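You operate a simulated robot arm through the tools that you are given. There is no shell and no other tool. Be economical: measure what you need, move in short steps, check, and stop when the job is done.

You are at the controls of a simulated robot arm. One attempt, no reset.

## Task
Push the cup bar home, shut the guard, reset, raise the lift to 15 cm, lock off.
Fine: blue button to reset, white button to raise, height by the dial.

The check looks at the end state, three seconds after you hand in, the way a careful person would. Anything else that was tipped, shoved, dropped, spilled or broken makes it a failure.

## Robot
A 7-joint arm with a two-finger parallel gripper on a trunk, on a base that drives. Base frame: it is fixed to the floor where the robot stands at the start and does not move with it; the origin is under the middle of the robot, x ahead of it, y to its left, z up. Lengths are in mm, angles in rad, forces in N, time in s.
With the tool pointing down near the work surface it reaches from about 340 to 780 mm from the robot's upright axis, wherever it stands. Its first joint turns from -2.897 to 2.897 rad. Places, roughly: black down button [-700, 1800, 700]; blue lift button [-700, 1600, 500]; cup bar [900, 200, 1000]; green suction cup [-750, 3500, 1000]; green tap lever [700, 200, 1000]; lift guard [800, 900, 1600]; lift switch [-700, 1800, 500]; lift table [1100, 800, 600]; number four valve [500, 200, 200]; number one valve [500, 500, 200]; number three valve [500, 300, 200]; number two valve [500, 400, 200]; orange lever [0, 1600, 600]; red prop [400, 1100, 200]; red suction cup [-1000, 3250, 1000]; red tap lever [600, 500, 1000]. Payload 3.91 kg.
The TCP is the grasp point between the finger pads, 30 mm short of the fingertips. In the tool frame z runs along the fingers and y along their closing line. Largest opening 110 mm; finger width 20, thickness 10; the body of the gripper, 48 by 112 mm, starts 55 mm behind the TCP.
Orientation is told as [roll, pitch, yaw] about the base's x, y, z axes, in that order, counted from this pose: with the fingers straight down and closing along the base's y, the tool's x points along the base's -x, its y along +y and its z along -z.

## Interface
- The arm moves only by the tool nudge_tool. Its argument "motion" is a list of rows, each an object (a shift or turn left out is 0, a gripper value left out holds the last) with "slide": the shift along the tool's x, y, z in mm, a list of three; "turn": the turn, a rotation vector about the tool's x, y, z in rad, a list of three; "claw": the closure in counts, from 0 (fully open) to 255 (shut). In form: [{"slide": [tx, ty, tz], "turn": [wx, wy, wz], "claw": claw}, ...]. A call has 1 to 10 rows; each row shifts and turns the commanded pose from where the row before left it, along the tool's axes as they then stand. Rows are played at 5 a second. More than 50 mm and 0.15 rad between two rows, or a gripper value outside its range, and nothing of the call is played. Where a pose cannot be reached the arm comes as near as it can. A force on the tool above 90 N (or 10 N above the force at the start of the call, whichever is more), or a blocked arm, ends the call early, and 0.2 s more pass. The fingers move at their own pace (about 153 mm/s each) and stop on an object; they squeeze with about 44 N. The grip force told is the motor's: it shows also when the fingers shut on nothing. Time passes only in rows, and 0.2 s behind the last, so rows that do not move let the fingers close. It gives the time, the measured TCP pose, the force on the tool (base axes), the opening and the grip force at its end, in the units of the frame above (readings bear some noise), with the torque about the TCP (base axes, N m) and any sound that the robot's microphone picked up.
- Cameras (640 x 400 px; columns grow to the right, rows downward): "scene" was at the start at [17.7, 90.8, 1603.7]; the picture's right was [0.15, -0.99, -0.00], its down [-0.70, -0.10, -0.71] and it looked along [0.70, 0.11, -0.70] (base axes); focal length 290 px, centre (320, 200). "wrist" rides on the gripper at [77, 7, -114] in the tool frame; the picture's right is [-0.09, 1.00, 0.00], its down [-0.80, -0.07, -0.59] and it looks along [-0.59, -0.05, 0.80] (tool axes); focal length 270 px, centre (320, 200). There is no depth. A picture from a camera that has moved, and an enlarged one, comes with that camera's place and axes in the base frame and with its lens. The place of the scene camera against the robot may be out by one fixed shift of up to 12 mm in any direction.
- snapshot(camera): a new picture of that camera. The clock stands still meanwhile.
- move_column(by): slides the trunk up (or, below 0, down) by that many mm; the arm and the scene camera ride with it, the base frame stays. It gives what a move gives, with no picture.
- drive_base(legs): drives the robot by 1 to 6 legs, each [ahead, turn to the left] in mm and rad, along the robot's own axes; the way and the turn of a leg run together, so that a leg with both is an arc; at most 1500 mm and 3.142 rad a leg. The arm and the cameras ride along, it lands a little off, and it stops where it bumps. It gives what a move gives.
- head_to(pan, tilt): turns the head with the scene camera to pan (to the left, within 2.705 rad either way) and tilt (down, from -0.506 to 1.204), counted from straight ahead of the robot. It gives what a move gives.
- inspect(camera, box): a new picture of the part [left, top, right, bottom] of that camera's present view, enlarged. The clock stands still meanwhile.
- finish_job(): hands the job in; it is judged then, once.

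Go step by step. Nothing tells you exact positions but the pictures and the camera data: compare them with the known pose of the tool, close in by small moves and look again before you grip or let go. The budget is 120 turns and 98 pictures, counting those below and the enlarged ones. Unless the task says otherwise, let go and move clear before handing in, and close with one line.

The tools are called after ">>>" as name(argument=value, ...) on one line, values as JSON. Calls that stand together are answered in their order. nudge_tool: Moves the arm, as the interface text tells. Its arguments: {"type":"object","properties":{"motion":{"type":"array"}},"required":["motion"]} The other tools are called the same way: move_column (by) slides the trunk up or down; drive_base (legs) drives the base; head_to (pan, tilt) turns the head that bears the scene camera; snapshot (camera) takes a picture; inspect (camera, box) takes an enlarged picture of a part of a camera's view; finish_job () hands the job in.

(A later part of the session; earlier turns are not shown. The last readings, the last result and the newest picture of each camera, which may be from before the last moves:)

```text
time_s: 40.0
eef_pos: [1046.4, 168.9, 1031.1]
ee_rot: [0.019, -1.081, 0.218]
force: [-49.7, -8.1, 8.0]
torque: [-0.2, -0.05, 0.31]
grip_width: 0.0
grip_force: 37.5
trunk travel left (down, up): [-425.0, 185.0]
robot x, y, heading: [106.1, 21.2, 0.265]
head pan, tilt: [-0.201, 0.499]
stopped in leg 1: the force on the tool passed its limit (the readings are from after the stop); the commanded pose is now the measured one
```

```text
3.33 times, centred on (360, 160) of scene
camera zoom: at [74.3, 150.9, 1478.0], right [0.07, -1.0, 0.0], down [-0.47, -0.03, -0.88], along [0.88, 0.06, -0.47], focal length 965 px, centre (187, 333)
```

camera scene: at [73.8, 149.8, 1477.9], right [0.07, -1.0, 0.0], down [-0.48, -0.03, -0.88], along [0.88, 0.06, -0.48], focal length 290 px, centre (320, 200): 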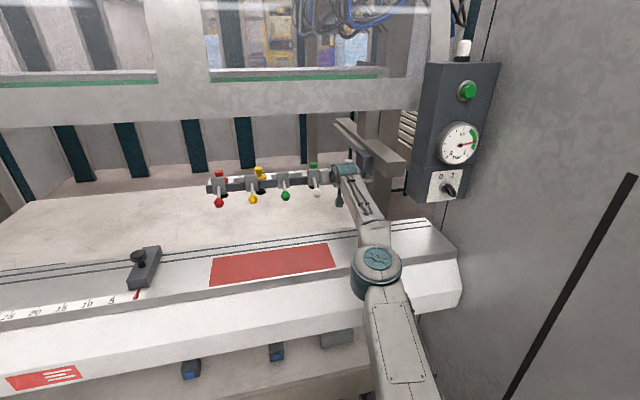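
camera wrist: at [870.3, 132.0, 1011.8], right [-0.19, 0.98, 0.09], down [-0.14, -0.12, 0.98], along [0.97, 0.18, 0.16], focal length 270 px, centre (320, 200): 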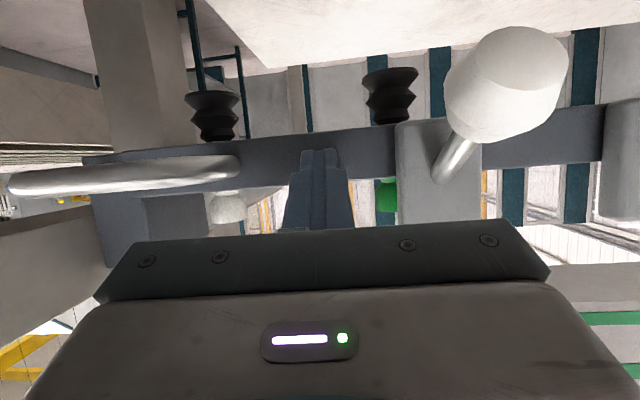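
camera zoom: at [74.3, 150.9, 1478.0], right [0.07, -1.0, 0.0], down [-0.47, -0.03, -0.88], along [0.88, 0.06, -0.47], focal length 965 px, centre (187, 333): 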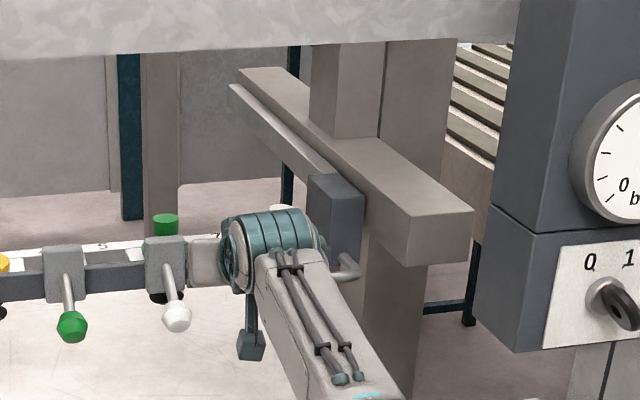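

The bar has hit a hard stop (50 N, no further motion) after about 290 mm, so it's home. I'll back straight out along the same path and look at it and at the guard.

>>> drive_base(legs=[[-60, 0], [-540, 0]])

>>> head_to(pan=0.3, tilt=0.25)

>>> snapshot(camera="scene")

```text
time_s: 43.7
eef_pos: [476.5, 9.1, 1023.0]
ee_rot: [0.021, -1.076, 0.21]
force: [0.3, -0.6, 0.6]
torque: [0.03, 0.02, 0.03]
grip_width: 0.2
grip_force: 37.9
trunk travel left (down, up): [-425.0, 185.0]
robot x, y, heading: [-470.8, -138.2, 0.26]
head pan, tilt: [-0.201, 0.499]
```

```text
time_s: 44.6
eef_pos: [474.6, 8.7, 1023.0]
ee_rot: [0.021, -1.077, 0.211]
force: [0.4, 0.3, -0.5]
torque: [-0.03, 0.05, -0.02]
grip_width: 0.1
grip_force: 37.4
trunk travel left (down, up): [-425.0, 185.0]
robot x, y, heading: [-469.2, -137.1, 0.261]
head pan, tilt: [0.3, 0.25]
```

```text
55 pictures are left
camera scene: at [-505.5, 41.2, 1501.1], right [0.53, -0.85, 0.0], down [-0.21, -0.13, -0.97], along [0.82, 0.51, -0.25], focal length 290 px, centre (320, 200)
```

scene: 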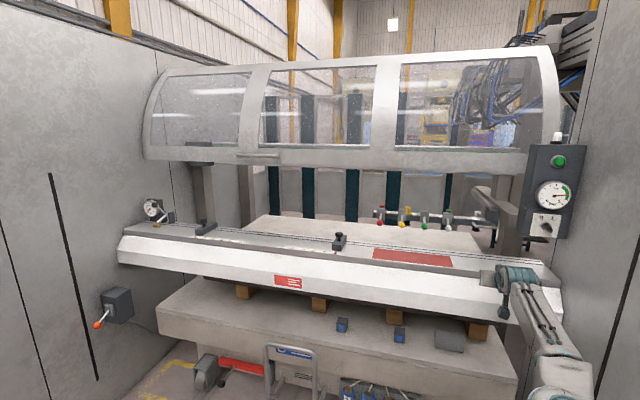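

Everything is in view now, and the bar is home at the back of its rail. The guard handle is near (565, 1080, 1345), so I'll tuck the arm, raise the trunk and drive in front of it.

>>> nudge_tool(motion=[{"slide": [21.3, 0, -39.6]}, {"slide": [21.3, 0, -39.6]}, {"slide": [21.3, 0, -39.6]}, {"slide": [21.3, 0, -39.6]}, {"slide": [21.3, 0, -39.6]}, {"slide": [21.3, 0, -39.6]}, {"slide": [21.3, 0, -39.6]}, {"slide": [21.3, 0, -39.6]}, {"slide": [21.3, 0, -39.6]}, {"slide": [21.3, 0, -39.6]}])

>>> move_column(by=185)

>>> nudge_tool(motion=[{"slide": [10, 0, -20]}, {"slide": [-22, 0, -12]}, {"slide": [-40, 0, -22]}, {"slide": [-40, 0, -22]}, {"slide": [-40, 0, -22]}])

```text
time_s: 46.8
eef_pos: [37.6, -94.1, 1021.5]
ee_rot: [0.021, -1.077, 0.209]
force: [-0.3, -0.3, 0.2]
torque: [0.0, -0.01, 0.02]
grip_width: 0.0
grip_force: 37.9
trunk travel left (down, up): [-425.0, 185.0]
robot x, y, heading: [-473.0, -135.9, 0.26]
head pan, tilt: [0.3, 0.25]
```

```text
time_s: 48.8
eef_pos: [38.1, -95.1, 1207.9]
ee_rot: [0.021, -1.075, 0.211]
force: [0.7, 0.0, -0.4]
torque: [-0.03, -0.01, -0.01]
grip_width: 0.0
grip_force: 37.7
trunk travel left (down, up): [-610.0, 0.0]
robot x, y, heading: [-472.4, -133.2, 0.259]
head pan, tilt: [0.3, 0.25]
```

```text
time_s: 50.0
eef_pos: [15.5, -100.3, 1372.0]
ee_rot: [0.017, -1.077, 0.213]
force: [0.1, 0.8, 0.4]
torque: [-0.01, -0.03, 0.0]
grip_width: 0.2
grip_force: 37.8
trunk travel left (down, up): [-610.0, 0.0]
robot x, y, heading: [-473.7, -136.1, 0.262]
head pan, tilt: [0.3, 0.25]
```

>>> drive_base(legs=[[0, 0.945], [990, 0], [0, -0.942]])

>>> head_to(pan=0.0, tilt=0.35)

>>> snapshot(camera="scene")

>>> snapshot(camera="wrist")

```text
time_s: 60.0
eef_pos: [363.3, 830.4, 1370.4]
ee_rot: [0.02, -1.077, 0.222]
force: [0.3, -1.6, -0.5]
torque: [-0.01, -0.01, 0.04]
grip_width: 0.0
grip_force: 37.8
trunk travel left (down, up): [-610.0, 0.0]
robot x, y, heading: [-122.1, 792.3, 0.271]
head pan, tilt: [0.3, 0.25]
```

```text
time_s: 60.8
eef_pos: [364.4, 830.2, 1369.8]
ee_rot: [0.022, -1.076, 0.222]
force: [0.6, 0.5, -0.3]
torque: [0.02, -0.03, -0.04]
grip_width: 0.1
grip_force: 37.3
trunk travel left (down, up): [-610.0, 0.0]
robot x, y, heading: [-124.0, 787.8, 0.274]
head pan, tilt: [0.0, 0.351]
```

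```text
54 pictures are left
camera scene: at [-148.6, 941.1, 1676.7], right [0.27, -0.96, 0.0], down [-0.33, -0.09, -0.94], along [0.9, 0.25, -0.34], focal length 290 px, centre (320, 200)
```

scene: 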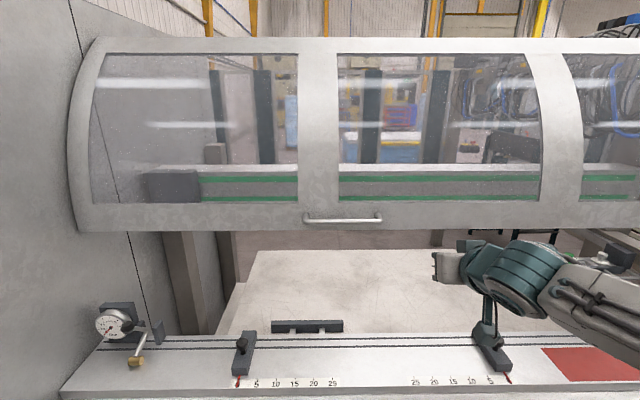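

```text
53 pictures are left
camera wrist: at [227.2, 804.1, 1357.6], right [-0.2, 0.98, 0.09], down [-0.12, -0.11, 0.99], along [0.97, 0.18, 0.14], focal length 270 px, centre (320, 200)
```

wrist: 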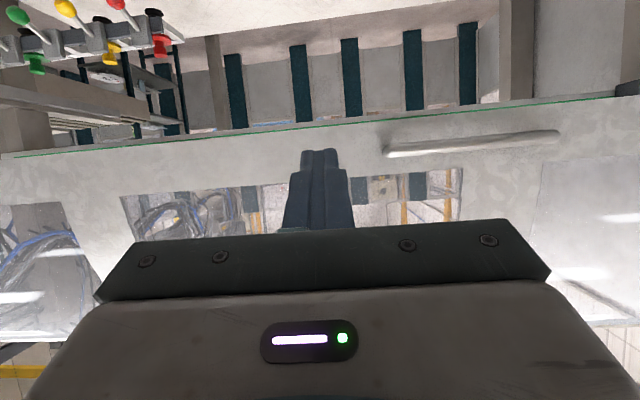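

The handle is centred near (537, 1069, 1354). I'll bring the closed fingers above and just in front of its right half.

>>> nudge_tool(motion=[{"slide": [-21, 35.2, 20]}, {"slide": [-21, 35.2, 20]}, {"slide": [-21, 35.2, 20]}, {"slide": [-21, 35.2, 20]}, {"slide": [-21, 35.2, 20]}])

>>> snapshot(camera="wrist")

>>> snapshot(camera="scene")

```text
time_s: 62.0
eef_pos: [457.1, 1035.4, 1416.7]
ee_rot: [0.021, -1.076, 0.223]
force: [0.1, -0.4, 0.4]
torque: [-0.03, 0.01, -0.03]
grip_width: 0.0
grip_force: 37.7
trunk travel left (down, up): [-610.0, 0.0]
robot x, y, heading: [-122.4, 790.3, 0.269]
head pan, tilt: [0.0, 0.351]
```

```text
52 pictures are left
camera wrist: at [320.2, 1009.5, 1404.2], right [-0.2, 0.98, 0.09], down [-0.12, -0.11, 0.99], along [0.97, 0.18, 0.14], focal length 270 px, centre (320, 200)
```

wrist: 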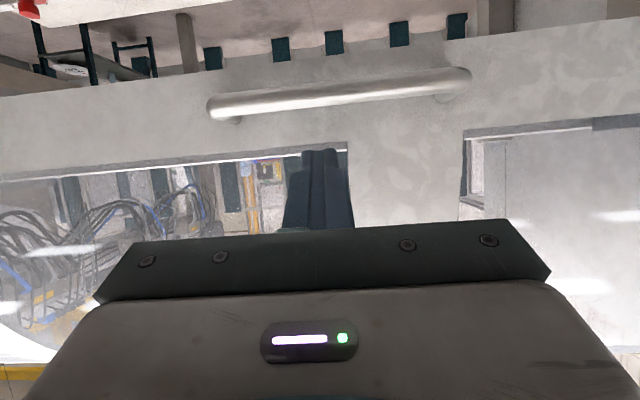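

```text
51 pictures are left
camera scene: at [-147.8, 942.7, 1676.5], right [0.27, -0.96, 0.0], down [-0.33, -0.09, -0.94], along [0.9, 0.25, -0.34], focal length 290 px, centre (320, 200)
```

scene: 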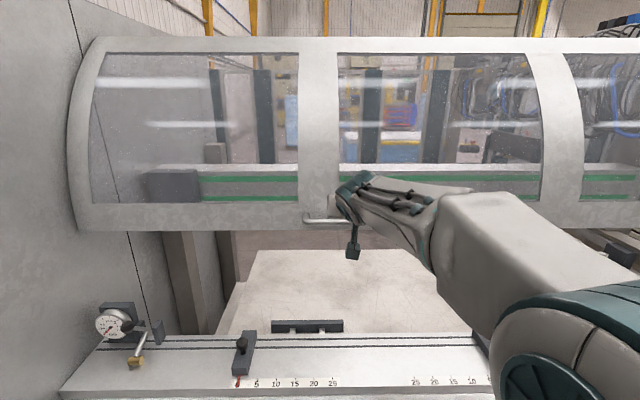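

>>> nudge_tool(motion=[{"slide": [-19.4, 0, 36]}, {"slide": [-19.4, 0, 36]}, {"slide": [14, 0, 7.5]}])

>>> snapshot(camera="wrist")

```text
time_s: 62.8
eef_pos: [535.3, 1054.0, 1402.1]
ee_rot: [0.022, -1.077, 0.218]
force: [-0.2, -0.5, 0.5]
torque: [0.03, -0.04, 0.01]
grip_width: 0.2
grip_force: 38.3
trunk travel left (down, up): [-610.0, 0.0]
robot x, y, heading: [-123.7, 791.2, 0.273]
head pan, tilt: [0.0, 0.351]
```

```text
50 pictures are left
camera wrist: at [398.4, 1027.6, 1388.5], right [-0.2, 0.98, 0.09], down [-0.12, -0.11, 0.99], along [0.97, 0.18, 0.14], focal length 270 px, centre (320, 200)
```

wrist: 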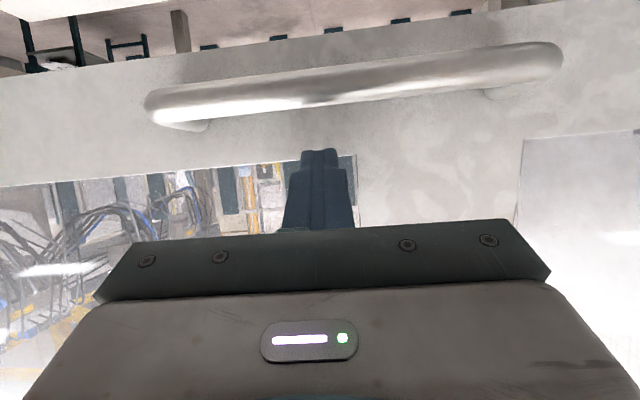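

The tips are over the gap behind the bar with no contact yet. I'll lower with the trunk onto it.

>>> move_column(by=-30)

>>> snapshot(camera="wrist")

```text
time_s: 63.6
eef_pos: [534.9, 1052.8, 1371.5]
ee_rot: [0.021, -1.076, 0.222]
force: [3.2, 2.3, 4.6]
torque: [0.05, -0.12, 0.1]
grip_width: 0.0
grip_force: 38.0
trunk travel left (down, up): [-580.0, 30.0]
robot x, y, heading: [-126.1, 791.1, 0.269]
head pan, tilt: [0.0, 0.351]
```

```text
49 pictures are left
camera wrist: at [398.9, 1027.2, 1358.6], right [-0.2, 0.98, 0.09], down [-0.12, -0.11, 0.99], along [0.97, 0.18, 0.14], focal length 270 px, centre (320, 200)
```

wrist: 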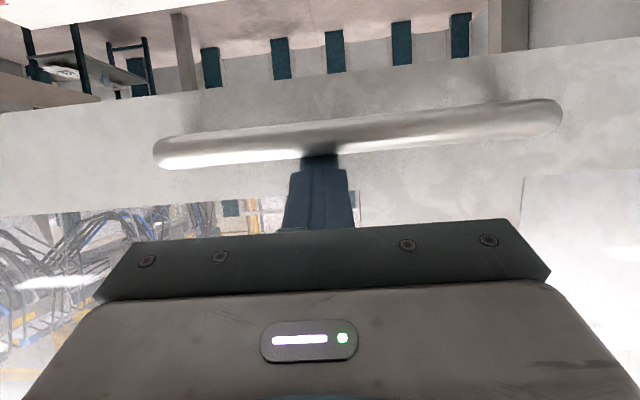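

The fingers are hooked behind the bar with light contact. I'll pull down 50 mm and see how the guard moves.

>>> move_column(by=-50)

>>> snapshot(camera="wrist")

>>> snapshot(camera="scene")

```text
time_s: 64.5
eef_pos: [534.4, 1052.6, 1320.8]
ee_rot: [0.021, -1.075, 0.221]
force: [0.2, 0.5, 1.1]
torque: [0.01, -0.05, -0.02]
grip_width: 0.0
grip_force: 38.0
trunk travel left (down, up): [-530.0, 80.0]
robot x, y, heading: [-125.1, 793.4, 0.269]
head pan, tilt: [0.0, 0.351]
```

```text
48 pictures are left
camera wrist: at [398.5, 1026.7, 1307.9], right [-0.2, 0.98, 0.09], down [-0.12, -0.11, 0.99], along [0.97, 0.18, 0.14], focal length 270 px, centre (320, 200)
```

wrist: 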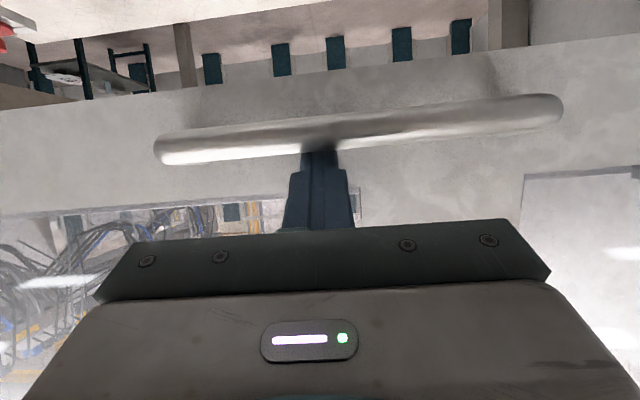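

```text
47 pictures are left
camera scene: at [-148.7, 941.1, 1596.6], right [0.27, -0.96, 0.0], down [-0.33, -0.09, -0.94], along [0.9, 0.25, -0.34], focal length 290 px, centre (320, 200)
```

scene: 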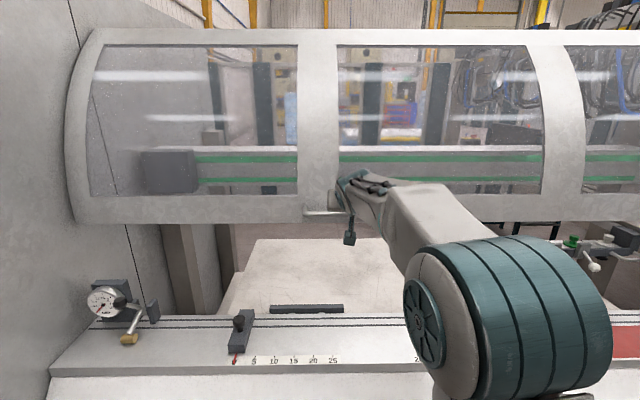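

The guard comes straight down with the hand at low force. I'll continue in steps.

>>> move_column(by=-100)

>>> snapshot(camera="wrist")

>>> snapshot(camera="scene")

```text
time_s: 65.8
eef_pos: [535.3, 1053.4, 1219.6]
ee_rot: [0.021, -1.076, 0.222]
force: [0.1, -0.2, 0.0]
torque: [-0.01, -0.01, -0.04]
grip_width: 0.2
grip_force: 38.0
trunk travel left (down, up): [-430.0, 180.0]
robot x, y, heading: [-127.5, 790.7, 0.274]
head pan, tilt: [0.0, 0.351]
```

```text
46 pictures are left
camera wrist: at [398.5, 1027.0, 1207.9], right [-0.2, 0.98, 0.09], down [-0.12, -0.11, 0.99], along [0.97, 0.18, 0.14], focal length 270 px, centre (320, 200)
```

wrist: 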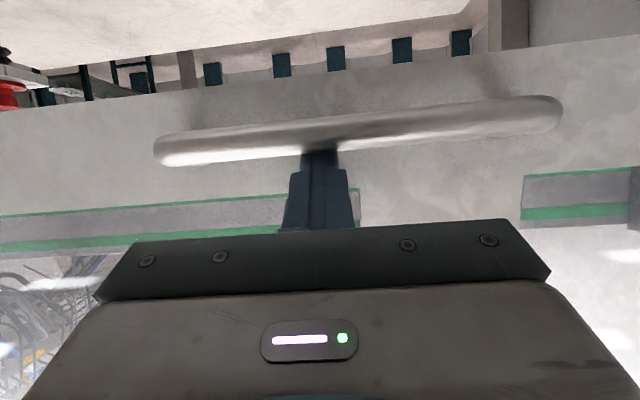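

```text
45 pictures are left
camera scene: at [-148.6, 941.2, 1496.6], right [0.27, -0.96, 0.0], down [-0.33, -0.09, -0.94], along [0.9, 0.25, -0.34], focal length 290 px, centre (320, 200)
```

scene: 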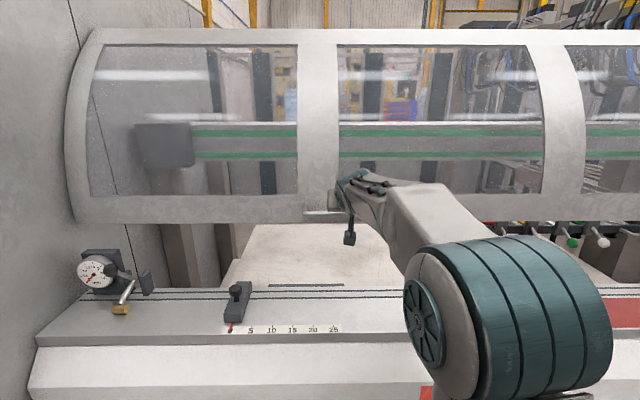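

>>> move_column(by=-100)

>>> snapshot(camera="scene")

```text
time_s: 67.2
eef_pos: [535.8, 1052.9, 1121.8]
ee_rot: [0.022, -1.073, 0.223]
force: [1.0, -0.2, 0.3]
torque: [0.0, 0.0, 0.01]
grip_width: 0.0
grip_force: 37.1
trunk travel left (down, up): [-330.0, 280.0]
robot x, y, heading: [-126.3, 792.8, 0.269]
head pan, tilt: [0.0, 0.351]
```

```text
44 pictures are left
camera scene: at [-148.6, 941.1, 1396.6], right [0.27, -0.96, 0.0], down [-0.33, -0.09, -0.94], along [0.9, 0.25, -0.34], focal length 290 px, centre (320, 200)
```

scene: 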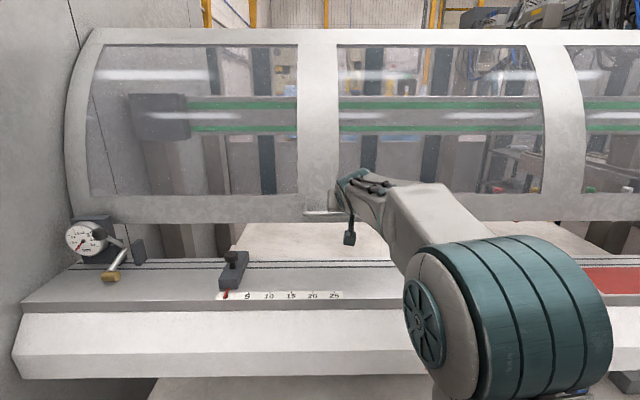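

>>> move_column(by=-60)

>>> snapshot(camera="scene")

```text
time_s: 68.2
eef_pos: [534.7, 1052.0, 1060.1]
ee_rot: [0.022, -1.074, 0.223]
force: [0.8, 0.5, -0.7]
torque: [0.0, -0.03, 0.0]
grip_width: 0.0
grip_force: 37.7
trunk travel left (down, up): [-270.0, 340.0]
robot x, y, heading: [-125.3, 789.8, 0.268]
head pan, tilt: [0.0, 0.351]
```

```text
43 pictures are left
camera scene: at [-148.6, 941.1, 1336.6], right [0.27, -0.96, 0.0], down [-0.33, -0.09, -0.94], along [0.9, 0.25, -0.34], focal length 290 px, centre (320, 200)
```

scene: 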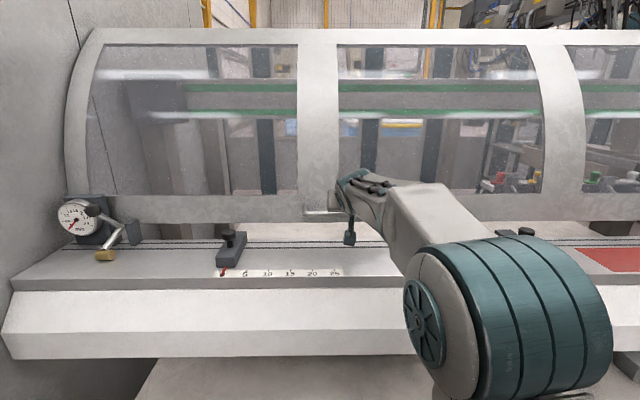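

>>> move_column(by=-30)

>>> snapshot(camera="scene")

>>> move_column(by=-25)

>>> snapshot(camera="scene")

```text
time_s: 68.9
eef_pos: [534.5, 1053.1, 1031.5]
ee_rot: [0.023, -1.075, 0.222]
force: [1.1, 0.7, 0.1]
torque: [-0.03, 0.01, -0.02]
grip_width: 0.0
grip_force: 38.0
trunk travel left (down, up): [-240.0, 370.0]
robot x, y, heading: [-122.6, 788.4, 0.274]
head pan, tilt: [0.0, 0.351]
```

```text
42 pictures are left
camera scene: at [-148.6, 941.2, 1306.5], right [0.27, -0.96, 0.0], down [-0.33, -0.09, -0.94], along [0.9, 0.25, -0.34], focal length 290 px, centre (320, 200)
```

scene: 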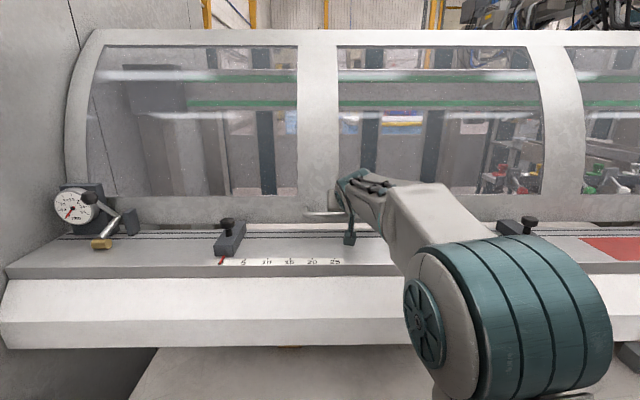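

```text
time_s: 69.6
eef_pos: [533.9, 1052.1, 1026.2]
ee_rot: [0.04, -1.118, 0.209]
force: [22.2, 7.6, 67.3]
torque: [-0.2, -1.28, -0.79]
grip_width: 0.0
grip_force: 37.7
trunk travel left (down, up): [-215.0, 395.0]
robot x, y, heading: [-122.0, 790.1, 0.27]
head pan, tilt: [0.0, 0.351]
```

```text
41 pictures are left
camera scene: at [-151.4, 939.9, 1282.7], right [0.27, -0.96, 0.0], down [-0.33, -0.09, -0.94], along [0.91, 0.25, -0.34], focal length 290 px, centre (320, 200)
```

scene: 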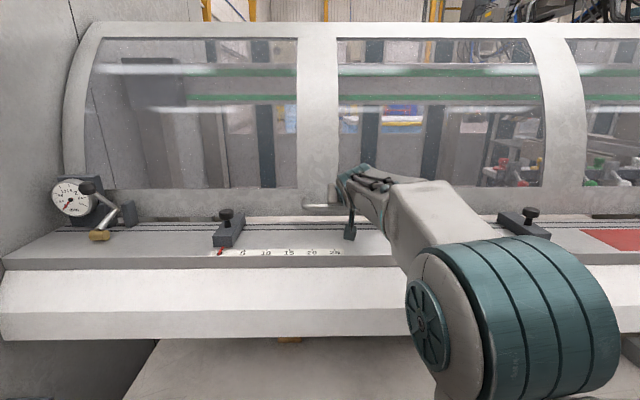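

The guard met something at 67 N. I'll relieve the load and check that it's really seated, not resting on a stop block.

>>> move_column(by=20)

>>> inspect(camera="scene", box=[40, 150, 380, 280])

>>> inspect(camera="scene", box=[440, 130, 640, 280])

```text
time_s: 70.3
eef_pos: [533.8, 1053.7, 1027.0]
ee_rot: [0.021, -1.08, 0.219]
force: [11.2, 2.7, 18.8]
torque: [0.13, -0.41, 0.16]
grip_width: 0.1
grip_force: 37.6
trunk travel left (down, up): [-235.0, 375.0]
robot x, y, heading: [-123.6, 792.6, 0.268]
head pan, tilt: [0.0, 0.351]
```

```text
1.88 times, centred on (210, 215) of scene
camera zoom: at [-149.0, 940.7, 1301.3], right [0.27, -0.96, 0.0], down [-0.33, -0.09, -0.94], along [0.9, 0.25, -0.34], focal length 545 px, centre (527, 172)
```

zoom: 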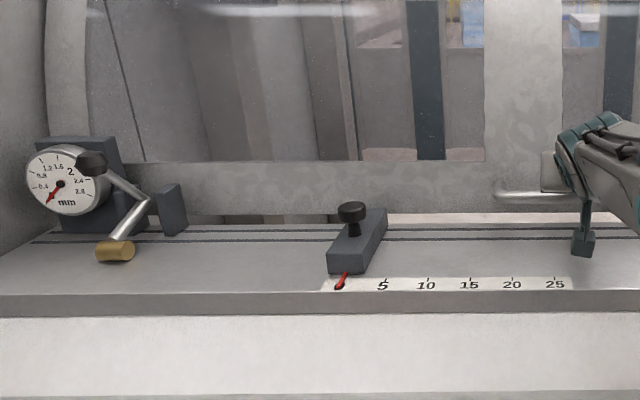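

```text
2.67 times, centred on (540, 205) of scene
camera zoom: at [-149.0, 940.7, 1301.3], right [0.27, -0.96, 0.0], down [-0.33, -0.09, -0.94], along [0.9, 0.25, -0.34], focal length 772 px, centre (-267, 187)
```

zoom: 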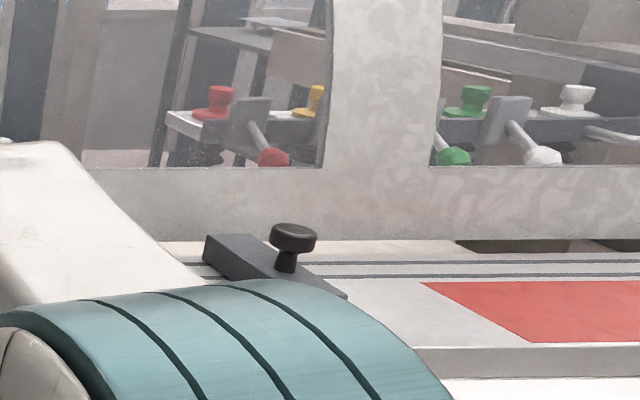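

The load was at the finger only, and the guard's lower edge is at shelf level (about 965), so it's seated. I'll lift the fingers off the bar, back away, and check that it stays shut.

>>> move_column(by=55)

>>> nudge_tool(motion=[{"slide": [21.3, 0, -39.6]}, {"slide": [21.3, 0, -39.6]}, {"slide": [21.3, 0, -39.6]}, {"slide": [21.3, 0, -39.6]}])

>>> snapshot(camera="scene")

```text
time_s: 71.2
eef_pos: [534.4, 1053.5, 1081.5]
ee_rot: [0.019, -1.075, 0.223]
force: [-0.6, 0.3, 0.0]
torque: [-0.01, -0.01, 0.0]
grip_width: 0.0
grip_force: 37.7
trunk travel left (down, up): [-290.0, 320.0]
robot x, y, heading: [-122.2, 792.1, 0.267]
head pan, tilt: [0.0, 0.351]
```

```text
time_s: 72.2
eef_pos: [359.0, 1009.3, 1080.9]
ee_rot: [0.021, -1.076, 0.221]
force: [0.4, -0.1, -1.2]
torque: [0.0, -0.04, 0.02]
grip_width: 0.0
grip_force: 37.7
trunk travel left (down, up): [-290.0, 320.0]
robot x, y, heading: [-125.8, 790.8, 0.276]
head pan, tilt: [0.0, 0.351]
```

```text
38 pictures are left
camera scene: at [-148.5, 941.2, 1356.7], right [0.27, -0.96, 0.0], down [-0.33, -0.09, -0.94], along [0.9, 0.25, -0.34], focal length 290 px, centre (320, 200)
```

scene: 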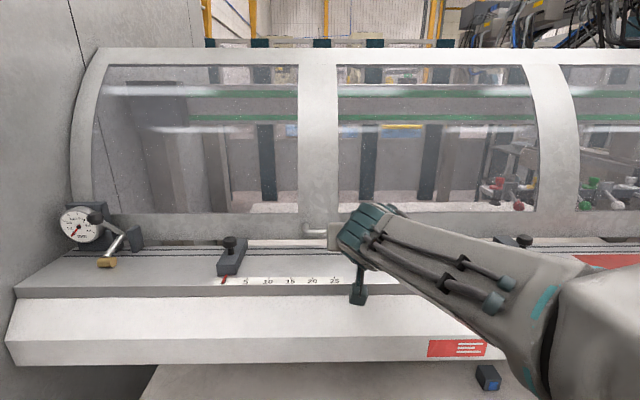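

The guard stays down. Now I'll back off and go look at the lift controls at the end of the left wall.

>>> drive_base(legs=[[-1300, 0]])

>>> head_to(pan=0.7, tilt=0.45)

>>> snapshot(camera="scene")

```text
time_s: 78.8
eef_pos: [-890.8, 661.3, 1081.4]
ee_rot: [0.021, -1.076, 0.219]
force: [-0.5, -0.4, 0.7]
torque: [-0.01, 0.02, -0.03]
grip_width: 0.0
grip_force: 37.4
trunk travel left (down, up): [-290.0, 320.0]
robot x, y, heading: [-1376.3, 444.7, 0.273]
head pan, tilt: [0.0, 0.351]
```

```text
time_s: 79.8
eef_pos: [-891.7, 660.6, 1080.8]
ee_rot: [0.021, -1.075, 0.221]
force: [0.3, 0.6, 0.2]
torque: [-0.01, 0.02, 0.04]
grip_width: 0.0
grip_force: 37.6
trunk travel left (down, up): [-290.0, 320.0]
robot x, y, heading: [-1380.1, 446.7, 0.271]
head pan, tilt: [0.7, 0.45]
```

```text
37 pictures are left
camera scene: at [-1437.5, 644.6, 1347.5], right [0.82, -0.57, 0.0], down [-0.25, -0.36, -0.9], along [0.51, 0.74, -0.44], focal length 290 px, centre (320, 200)
```

scene: 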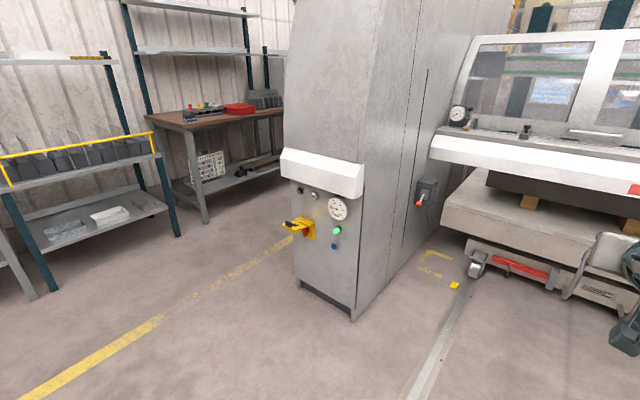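

>>> inspect(camera="scene", box=[270, 140, 380, 270])

>>> inspect(camera="scene", box=[400, 90, 640, 340])

```text
3.08 times, centred on (325, 205) of scene
camera zoom: at [-1437.5, 644.6, 1347.5], right [0.82, -0.57, 0.0], down [-0.25, -0.36, -0.9], along [0.51, 0.74, -0.44], focal length 891 px, centre (305, 185)
```

zoom: 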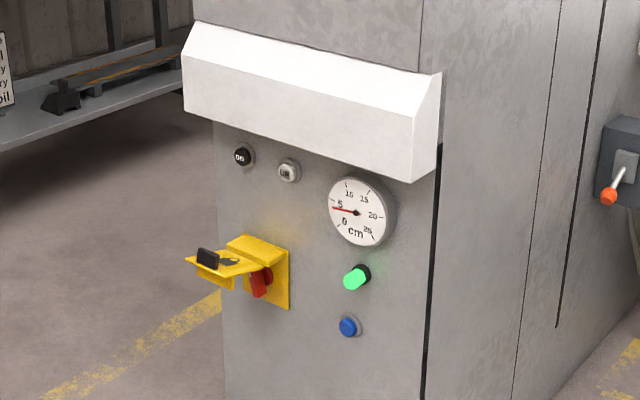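

```text
1.60 times, centred on (520, 215) of scene
camera zoom: at [-1437.5, 644.6, 1347.5], right [0.82, -0.57, 0.0], down [-0.25, -0.36, -0.9], along [0.51, 0.74, -0.44], focal length 463 px, centre (0, 176)
```

zoom: 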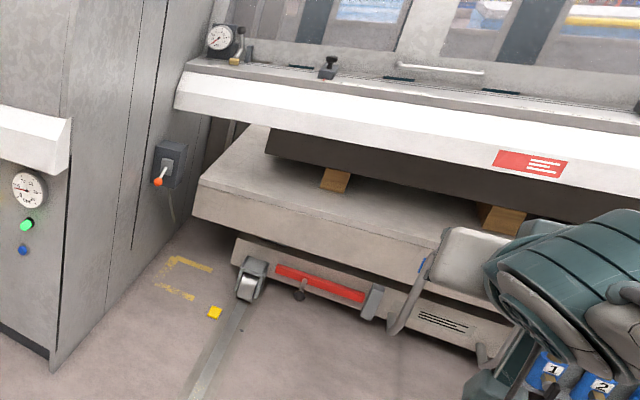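

The panel has DN (black), UP (white), a cm dial, a lit green lamp, blue reset, and a red switch with a yellow lock-off flap. I'll drive to stand squarely in front of it.

>>> drive_base(legs=[[0, 1.459], [1026, 0], [0, -1.459]])

>>> head_to(pan=0.0, tilt=0.65)

>>> snapshot(camera="scene")

```text
time_s: 92.3
eef_pos: [-1062.9, 1678.4, 1081.4]
ee_rot: [0.022, -1.078, 0.226]
force: [-0.7, -0.6, -0.6]
torque: [0.01, 0.02, 0.01]
grip_width: 0.1
grip_force: 37.3
trunk travel left (down, up): [-290.0, 320.0]
robot x, y, heading: [-1545.3, 1455.3, 0.275]
head pan, tilt: [0.7, 0.45]
```

```text
time_s: 93.4
eef_pos: [-1063.5, 1678.5, 1082.2]
ee_rot: [0.021, -1.077, 0.227]
force: [0.5, 1.1, 0.4]
torque: [0.01, -0.01, 0.0]
grip_width: 0.1
grip_force: 37.8
trunk travel left (down, up): [-290.0, 320.0]
robot x, y, heading: [-1544.0, 1457.1, 0.275]
head pan, tilt: [0.0, 0.649]
```

```text
34 pictures are left
camera scene: at [-1577.3, 1606.2, 1329.6], right [0.27, -0.96, 0.0], down [-0.58, -0.17, -0.8], along [0.77, 0.22, -0.6], focal length 290 px, centre (320, 200)
```

scene: 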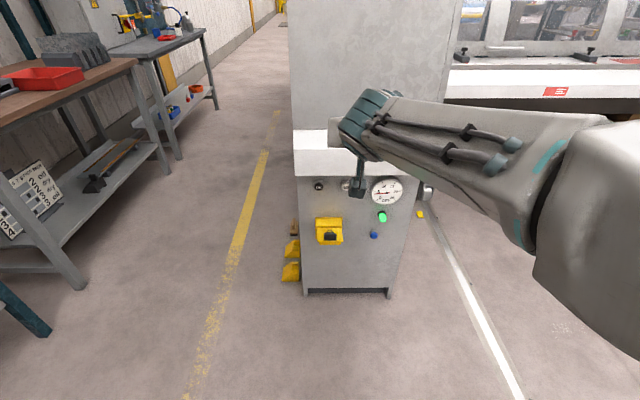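

>>> move_column(by=-280)

>>> nudge_tool(motion=[{"slide": [25, -25, -10], "turn": [0, -0.12, 0]}, {"slide": [25, -25, -10], "turn": [0, -0.12, 0]}, {"slide": [25, -25, -10], "turn": [0, -0.12, 0]}, {"slide": [25, -25, -10], "turn": [0, -0.12, 0]}, {"slide": [40, 0, 0]}])

>>> snapshot(camera="scene")

>>> snapshot(camera="wrist")

```text
time_s: 96.2
eef_pos: [-1063.0, 1679.4, 801.8]
ee_rot: [0.022, -1.077, 0.225]
force: [0.3, 0.1, -0.1]
torque: [-0.03, -0.01, 0.0]
grip_width: 0.0
grip_force: 37.7
trunk travel left (down, up): [-10.0, 600.0]
robot x, y, heading: [-1544.5, 1459.7, 0.278]
head pan, tilt: [0.0, 0.649]
```

```text
time_s: 97.1
eef_pos: [-1182.8, 1778.1, 710.2]
ee_rot: [0.563, -1.336, 0.229]
force: [-0.7, -0.3, 0.0]
torque: [0.0, 0.0, 0.02]
grip_width: 0.3
grip_force: 37.9
out of reach, approached as far as the arm can: row 4
trunk travel left (down, up): [-10.0, 600.0]
robot x, y, heading: [-1542.6, 1463.5, 0.281]
head pan, tilt: [0.0, 0.649]
stopped in row 4: the arm was blocked; the commanded pose is now the measured one
```

```text
33 pictures are left
camera scene: at [-1571.9, 1614.8, 1048.5], right [0.31, -0.95, 0.0], down [-0.58, -0.19, -0.79], along [0.75, 0.24, -0.61], focal length 290 px, centre (320, 200)
```

scene: 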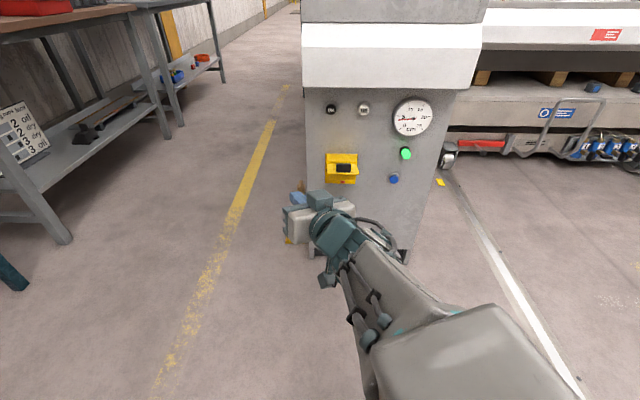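

```text
32 pictures are left
camera wrist: at [-1283.3, 1697.6, 660.6], right [-0.67, 0.71, 0.21], down [-0.17, -0.43, 0.89], along [0.72, 0.56, 0.41], focal length 270 px, centre (320, 200)
```

wrist: 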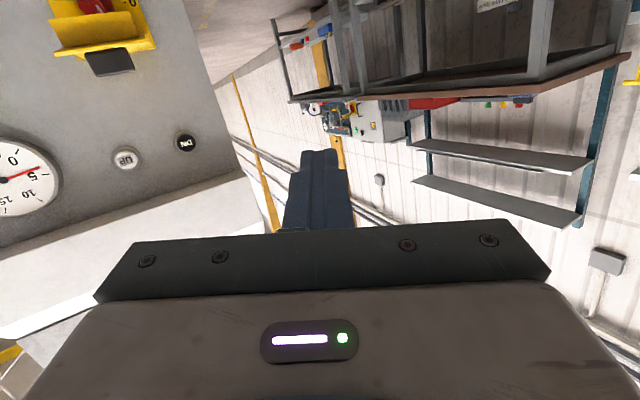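

The arm ran into its inner limit and twisted left a little, with nothing touched. I'll move it outward and straighten the tool toward the panel.

>>> nudge_tool(motion=[{"slide": [-9, -18, 31], "turn": [0.129, -0.06, 0.026]}, {"slide": [-9, -18, 31], "turn": [0.129, -0.06, 0.026]}, {"slide": [-9, -18, 31], "turn": [0.129, -0.06, 0.026]}, {"slide": [-9, -18, 31], "turn": [0.129, -0.06, 0.026]}])

>>> snapshot(camera="wrist")

```text
time_s: 98.1
eef_pos: [-1041.3, 1782.1, 726.9]
ee_rot: [1.451, -1.401, -1.203]
force: [-0.5, 0.0, 0.4]
torque: [0.01, 0.0, 0.01]
grip_width: 0.1
grip_force: 37.5
trunk travel left (down, up): [-10.0, 600.0]
robot x, y, heading: [-1546.9, 1460.0, 0.273]
head pan, tilt: [0.0, 0.649]
```

```text
31 pictures are left
camera wrist: at [-1159.8, 1771.6, 654.9], right [-0.24, 0.94, 0.25], down [-0.51, -0.34, 0.79], along [0.83, 0.06, 0.56], focal length 270 px, centre (320, 200)
```

wrist: 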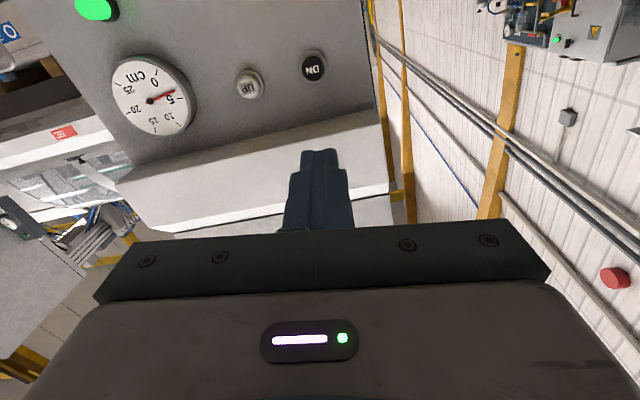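

The tool now points squarely at the panel. I'll level its roll and bring it in front of the blue button.

>>> nudge_tool(motion=[{"slide": [28, -33, 5], "turn": [0, 0, -0.145]}, {"slide": [28, -33, 5]}, {"slide": [28, -33, 5]}, {"slide": [28, -33, 5]}, {"slide": [28, -33, 5]}, {"slide": [28, -33, 5]}, {"slide": [28, -33, 5]}, {"slide": [28, -33, 5]}])

>>> snapshot(camera="wrist")

>>> snapshot(camera="scene")

```text
time_s: 99.9
eef_pos: [-943.9, 1542.3, 493.0]
ee_rot: [0.878, -1.538, -0.623]
force: [-0.1, -0.1, -0.2]
torque: [-0.02, 0.02, 0.01]
grip_width: 0.0
grip_force: 37.5
trunk travel left (down, up): [-10.0, 600.0]
robot x, y, heading: [-1544.7, 1461.6, 0.279]
head pan, tilt: [0.0, 0.649]
```

```text
30 pictures are left
camera wrist: at [-1059.6, 1521.7, 419.1], right [-0.25, 0.96, 0.11], down [-0.54, -0.23, 0.81], along [0.81, 0.14, 0.57], focal length 270 px, centre (320, 200)
```

wrist: 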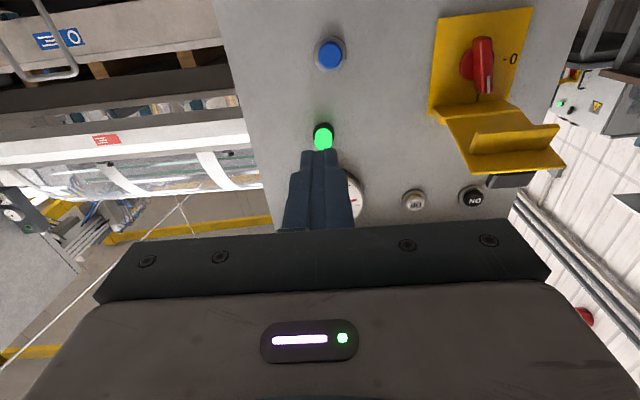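

```text
29 pictures are left
camera scene: at [-1577.0, 1606.3, 1049.7], right [0.27, -0.96, 0.0], down [-0.58, -0.16, -0.8], along [0.77, 0.22, -0.6], focal length 290 px, centre (320, 200)
```

scene: 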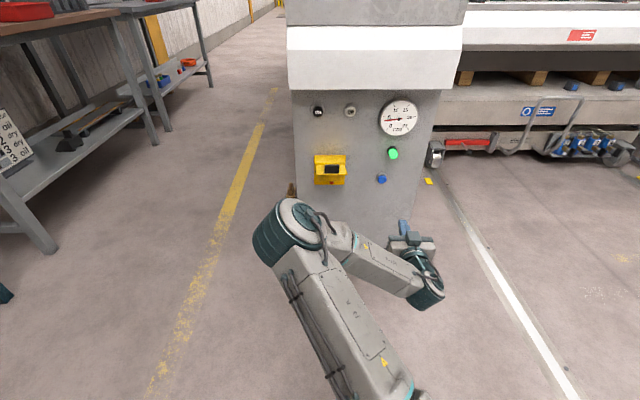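

Triangulating both cameras puts the blue button at about (-650, 1635, 470). I'll align and close most of the gap, then look again.

>>> nudge_tool(motion=[{"slide": [17, 18, 0]}, {"slide": [0, 0, 45]}, {"slide": [0, 0, 45]}, {"slide": [0, 0, 45]}, {"slide": [0, 0, 45]}, {"slide": [0, 0, 25]}])

>>> snapshot(camera="wrist")

```text
time_s: 101.3
eef_pos: [-750.5, 1612.9, 470.8]
ee_rot: [0.83, -1.54, -0.576]
force: [0.1, -0.2, 0.0]
torque: [-0.02, 0.02, 0.02]
grip_width: 0.1
grip_force: 38.0
trunk travel left (down, up): [-10.0, 600.0]
robot x, y, heading: [-1545.7, 1458.6, 0.277]
head pan, tilt: [0.0, 0.649]
```

```text
28 pictures are left
camera wrist: at [-866.2, 1592.1, 397.6], right [-0.25, 0.96, 0.11], down [-0.54, -0.23, 0.81], along [0.81, 0.14, 0.57], focal length 270 px, centre (320, 200)
```

wrist: 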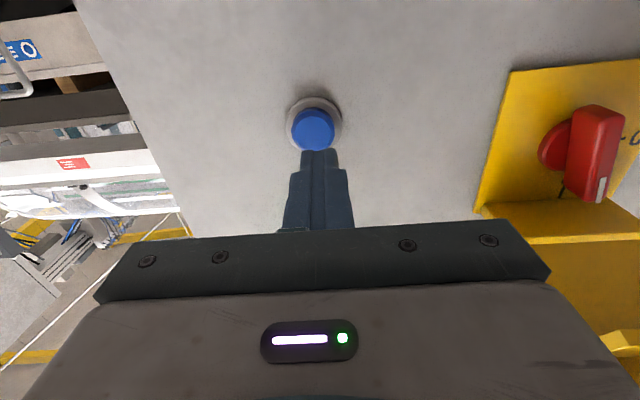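

Aligned with the button. I'll advance in small steps and watch for force, sound, or the lamp changing.

>>> nudge_tool(motion=[{"slide": [-3, -4, 30]}, {"slide": [0, 0, 8]}, {"slide": [0, 0, 6]}, {"slide": [0, 0, 5]}])

>>> snapshot(camera="wrist")

```text
time_s: 102.3
eef_pos: [-703.1, 1621.7, 474.4]
ee_rot: [0.832, -1.541, -0.58]
force: [-18.6, -1.2, 0.0]
torque: [0.01, -0.15, 0.13]
grip_width: 0.2
grip_force: 37.7
trunk travel left (down, up): [-10.0, 600.0]
robot x, y, heading: [-1547.4, 1455.8, 0.276]
head pan, tilt: [0.0, 0.649]
heard: click
```

```text
27 pictures are left
camera wrist: at [-818.9, 1599.9, 399.5], right [-0.25, 0.96, 0.11], down [-0.54, -0.23, 0.81], along [0.81, 0.14, 0.57], focal length 270 px, centre (320, 200)
```

wrist: 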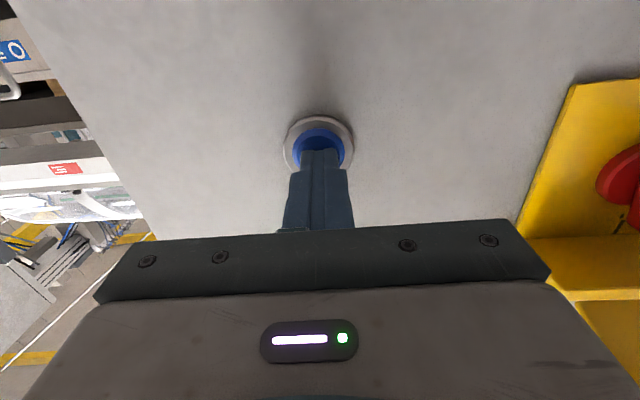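

A click was heard on reset. I'll back off and move toward the white button, rolling the hand so its camera clears the yellow flap.

>>> nudge_tool(motion=[{"slide": [0, 0, -40]}, {"slide": [0, 0, -45]}, {"slide": [0, 0, -45]}, {"slide": [-45, 10, 0]}, {"slide": [-45, 10, 0]}, {"slide": [-45, 10, 0]}, {"slide": [-45, 10, 0]}, {"slide": [-45, 10, 0]}, {"slide": [-28, 30, 0]}])

>>> nudge_tool(motion=[{"slide": [0, 50, 0]}, {"turn": [0, 0, -0.14]}, {"turn": [0, 0, -0.14]}, {"turn": [0, 0, -0.14]}, {"turn": [0, 0, -0.14]}, {"turn": [0, 0, -0.14]}])

>>> snapshot(camera="wrist")

>>> snapshot(camera="scene")

```text
time_s: 104.3
eef_pos: [-841.7, 1662.7, 730.3]
ee_rot: [0.796, -1.54, -0.544]
force: [0.2, 0.6, 0.3]
torque: [0.04, 0.0, 0.02]
grip_width: 0.0
grip_force: 37.7
trunk travel left (down, up): [-10.0, 600.0]
robot x, y, heading: [-1547.6, 1457.1, 0.28]
head pan, tilt: [0.0, 0.649]
```

```text
time_s: 105.7
eef_pos: [-854.1, 1710.3, 732.3]
ee_rot: [-1.537, -0.892, 1.797]
force: [0.3, -0.7, 0.9]
torque: [0.03, 0.0, 0.0]
grip_width: 0.2
grip_force: 38.7
trunk travel left (down, up): [-10.0, 600.0]
robot x, y, heading: [-1547.2, 1457.1, 0.276]
head pan, tilt: [0.0, 0.649]
```

```text
26 pictures are left
camera wrist: at [-956.1, 1639.1, 670.5], right [-0.22, 0.8, -0.56], down [-0.67, 0.29, 0.68], along [0.71, 0.52, 0.48], focal length 270 px, centre (320, 200)
```

wrist: 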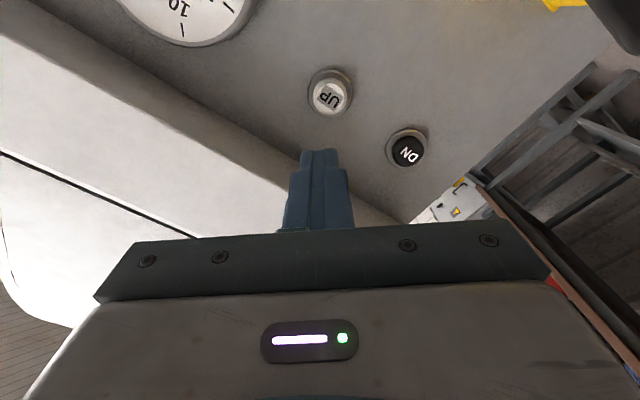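

```text
25 pictures are left
camera scene: at [-1576.8, 1606.3, 1049.6], right [0.27, -0.96, 0.0], down [-0.58, -0.16, -0.8], along [0.77, 0.22, -0.6], focal length 290 px, centre (320, 200)
```

scene: 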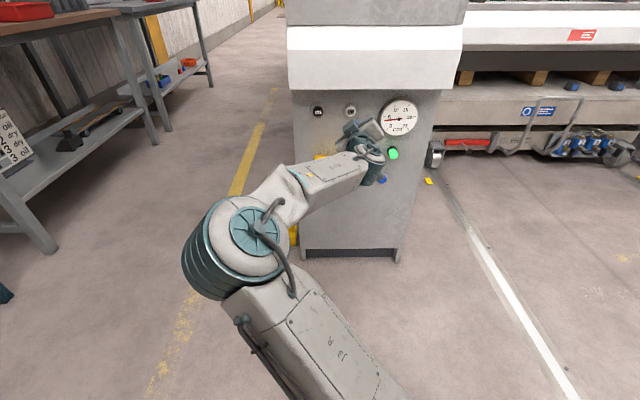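

>>> nudge_tool(motion=[{"slide": [1, 9.7, 30]}, {"slide": [0, 0, 40]}, {"slide": [0, 0, 28]}])

>>> snapshot(camera="wrist")

>>> inspect(camera="scene", box=[290, 80, 450, 210])

```text
time_s: 106.5
eef_pos: [-760.0, 1741.0, 721.1]
ee_rot: [-1.539, -0.892, 1.797]
force: [-0.3, 0.2, -0.9]
torque: [0.0, 0.04, 0.01]
grip_width: 0.0
grip_force: 38.3
trunk travel left (down, up): [-10.0, 600.0]
robot x, y, heading: [-1548.4, 1461.3, 0.278]
head pan, tilt: [0.0, 0.649]
```

```text
24 pictures are left
camera wrist: at [-862.1, 1670.2, 660.2], right [-0.22, 0.8, -0.56], down [-0.67, 0.29, 0.68], along [0.71, 0.52, 0.48], focal length 270 px, centre (320, 200)
```

wrist: 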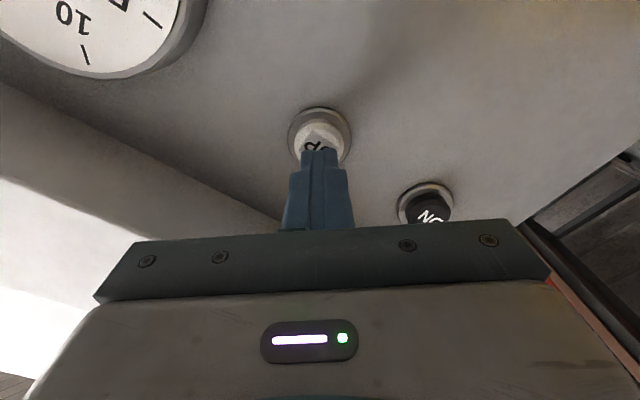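

```text
3.08 times, centred on (370, 145) of scene
camera zoom: at [-1576.9, 1606.3, 1049.6], right [0.27, -0.96, 0.0], down [-0.58, -0.16, -0.8], along [0.77, 0.22, -0.6], focal length 891 px, centre (166, 369)
```

zoom: 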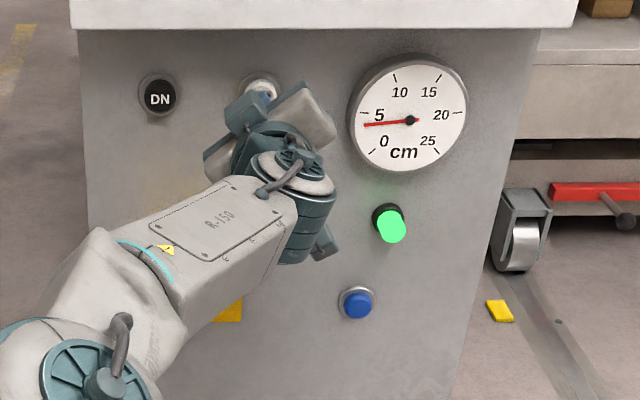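

I'm just short of the white button and the dial reads about 4 cm. I'll give a short press and see how the lift reacts.

>>> nudge_tool(motion=[{"slide": [0, 0, 12]}, {"slide": [0, 0, 6]}, {"slide": [0, 0, 4]}])

>>> inspect(camera="scene", box=[290, 80, 450, 210])

```text
time_s: 107.3
eef_pos: [-740.9, 1746.2, 721.7]
ee_rot: [-1.538, -0.893, 1.796]
force: [-19.8, -6.6, -6.1]
torque: [-0.02, 0.02, 0.11]
grip_width: 0.2
grip_force: 38.0
trunk travel left (down, up): [-10.0, 600.0]
robot x, y, heading: [-1545.7, 1457.9, 0.276]
head pan, tilt: [0.0, 0.649]
heard: click
```

```text
3.08 times, centred on (370, 145) of scene
camera zoom: at [-1578.1, 1606.0, 1049.5], right [0.27, -0.96, 0.0], down [-0.58, -0.16, -0.8], along [0.77, 0.22, -0.6], focal length 891 px, centre (166, 369)
```

zoom: 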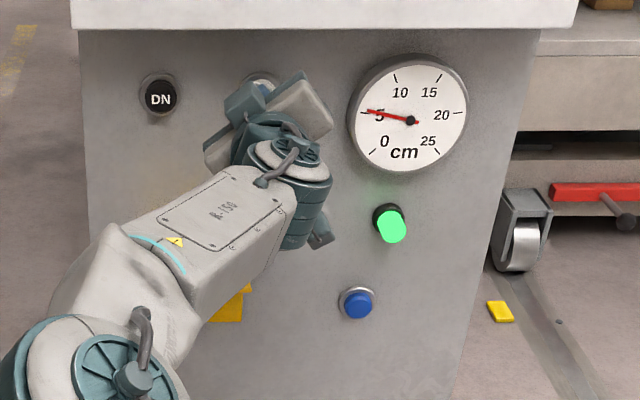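

The lift rises while the button is held. I'll hold for a measured moment to learn its speed.

>>> nudge_tool(motion=[{"slide": [0, 0, 0]}, {"slide": [0, 0, 0]}, {"slide": [0, 0, 0]}, {"slide": [0, 0, 0]}])

>>> inspect(camera="scene", box=[360, 85, 430, 145])

```text
time_s: 108.3
eef_pos: [-740.0, 1746.1, 721.7]
ee_rot: [-1.537, -0.895, 1.795]
force: [-31.1, -9.6, -11.6]
torque: [-0.09, 0.14, 0.15]
grip_width: 0.0
grip_force: 37.4
trunk travel left (down, up): [-10.0, 600.0]
robot x, y, heading: [-1547.9, 1458.7, 0.274]
head pan, tilt: [0.0, 0.649]
```

```text
6.67 times, centred on (395, 115) of scene
camera zoom: at [-1577.9, 1606.0, 1049.5], right [0.27, -0.96, 0.0], down [-0.58, -0.16, -0.8], along [0.77, 0.22, -0.6], focal length 1930 px, centre (-180, 767)
```

zoom: 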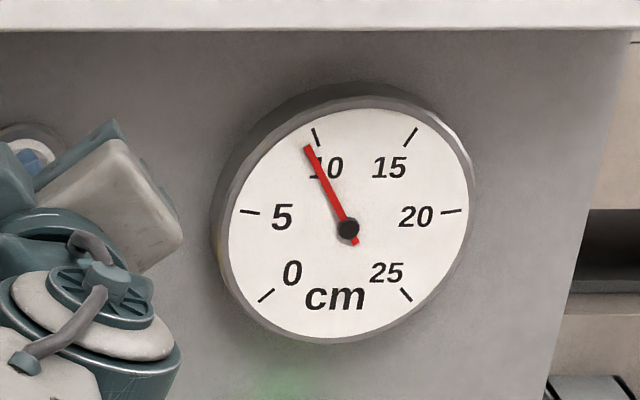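

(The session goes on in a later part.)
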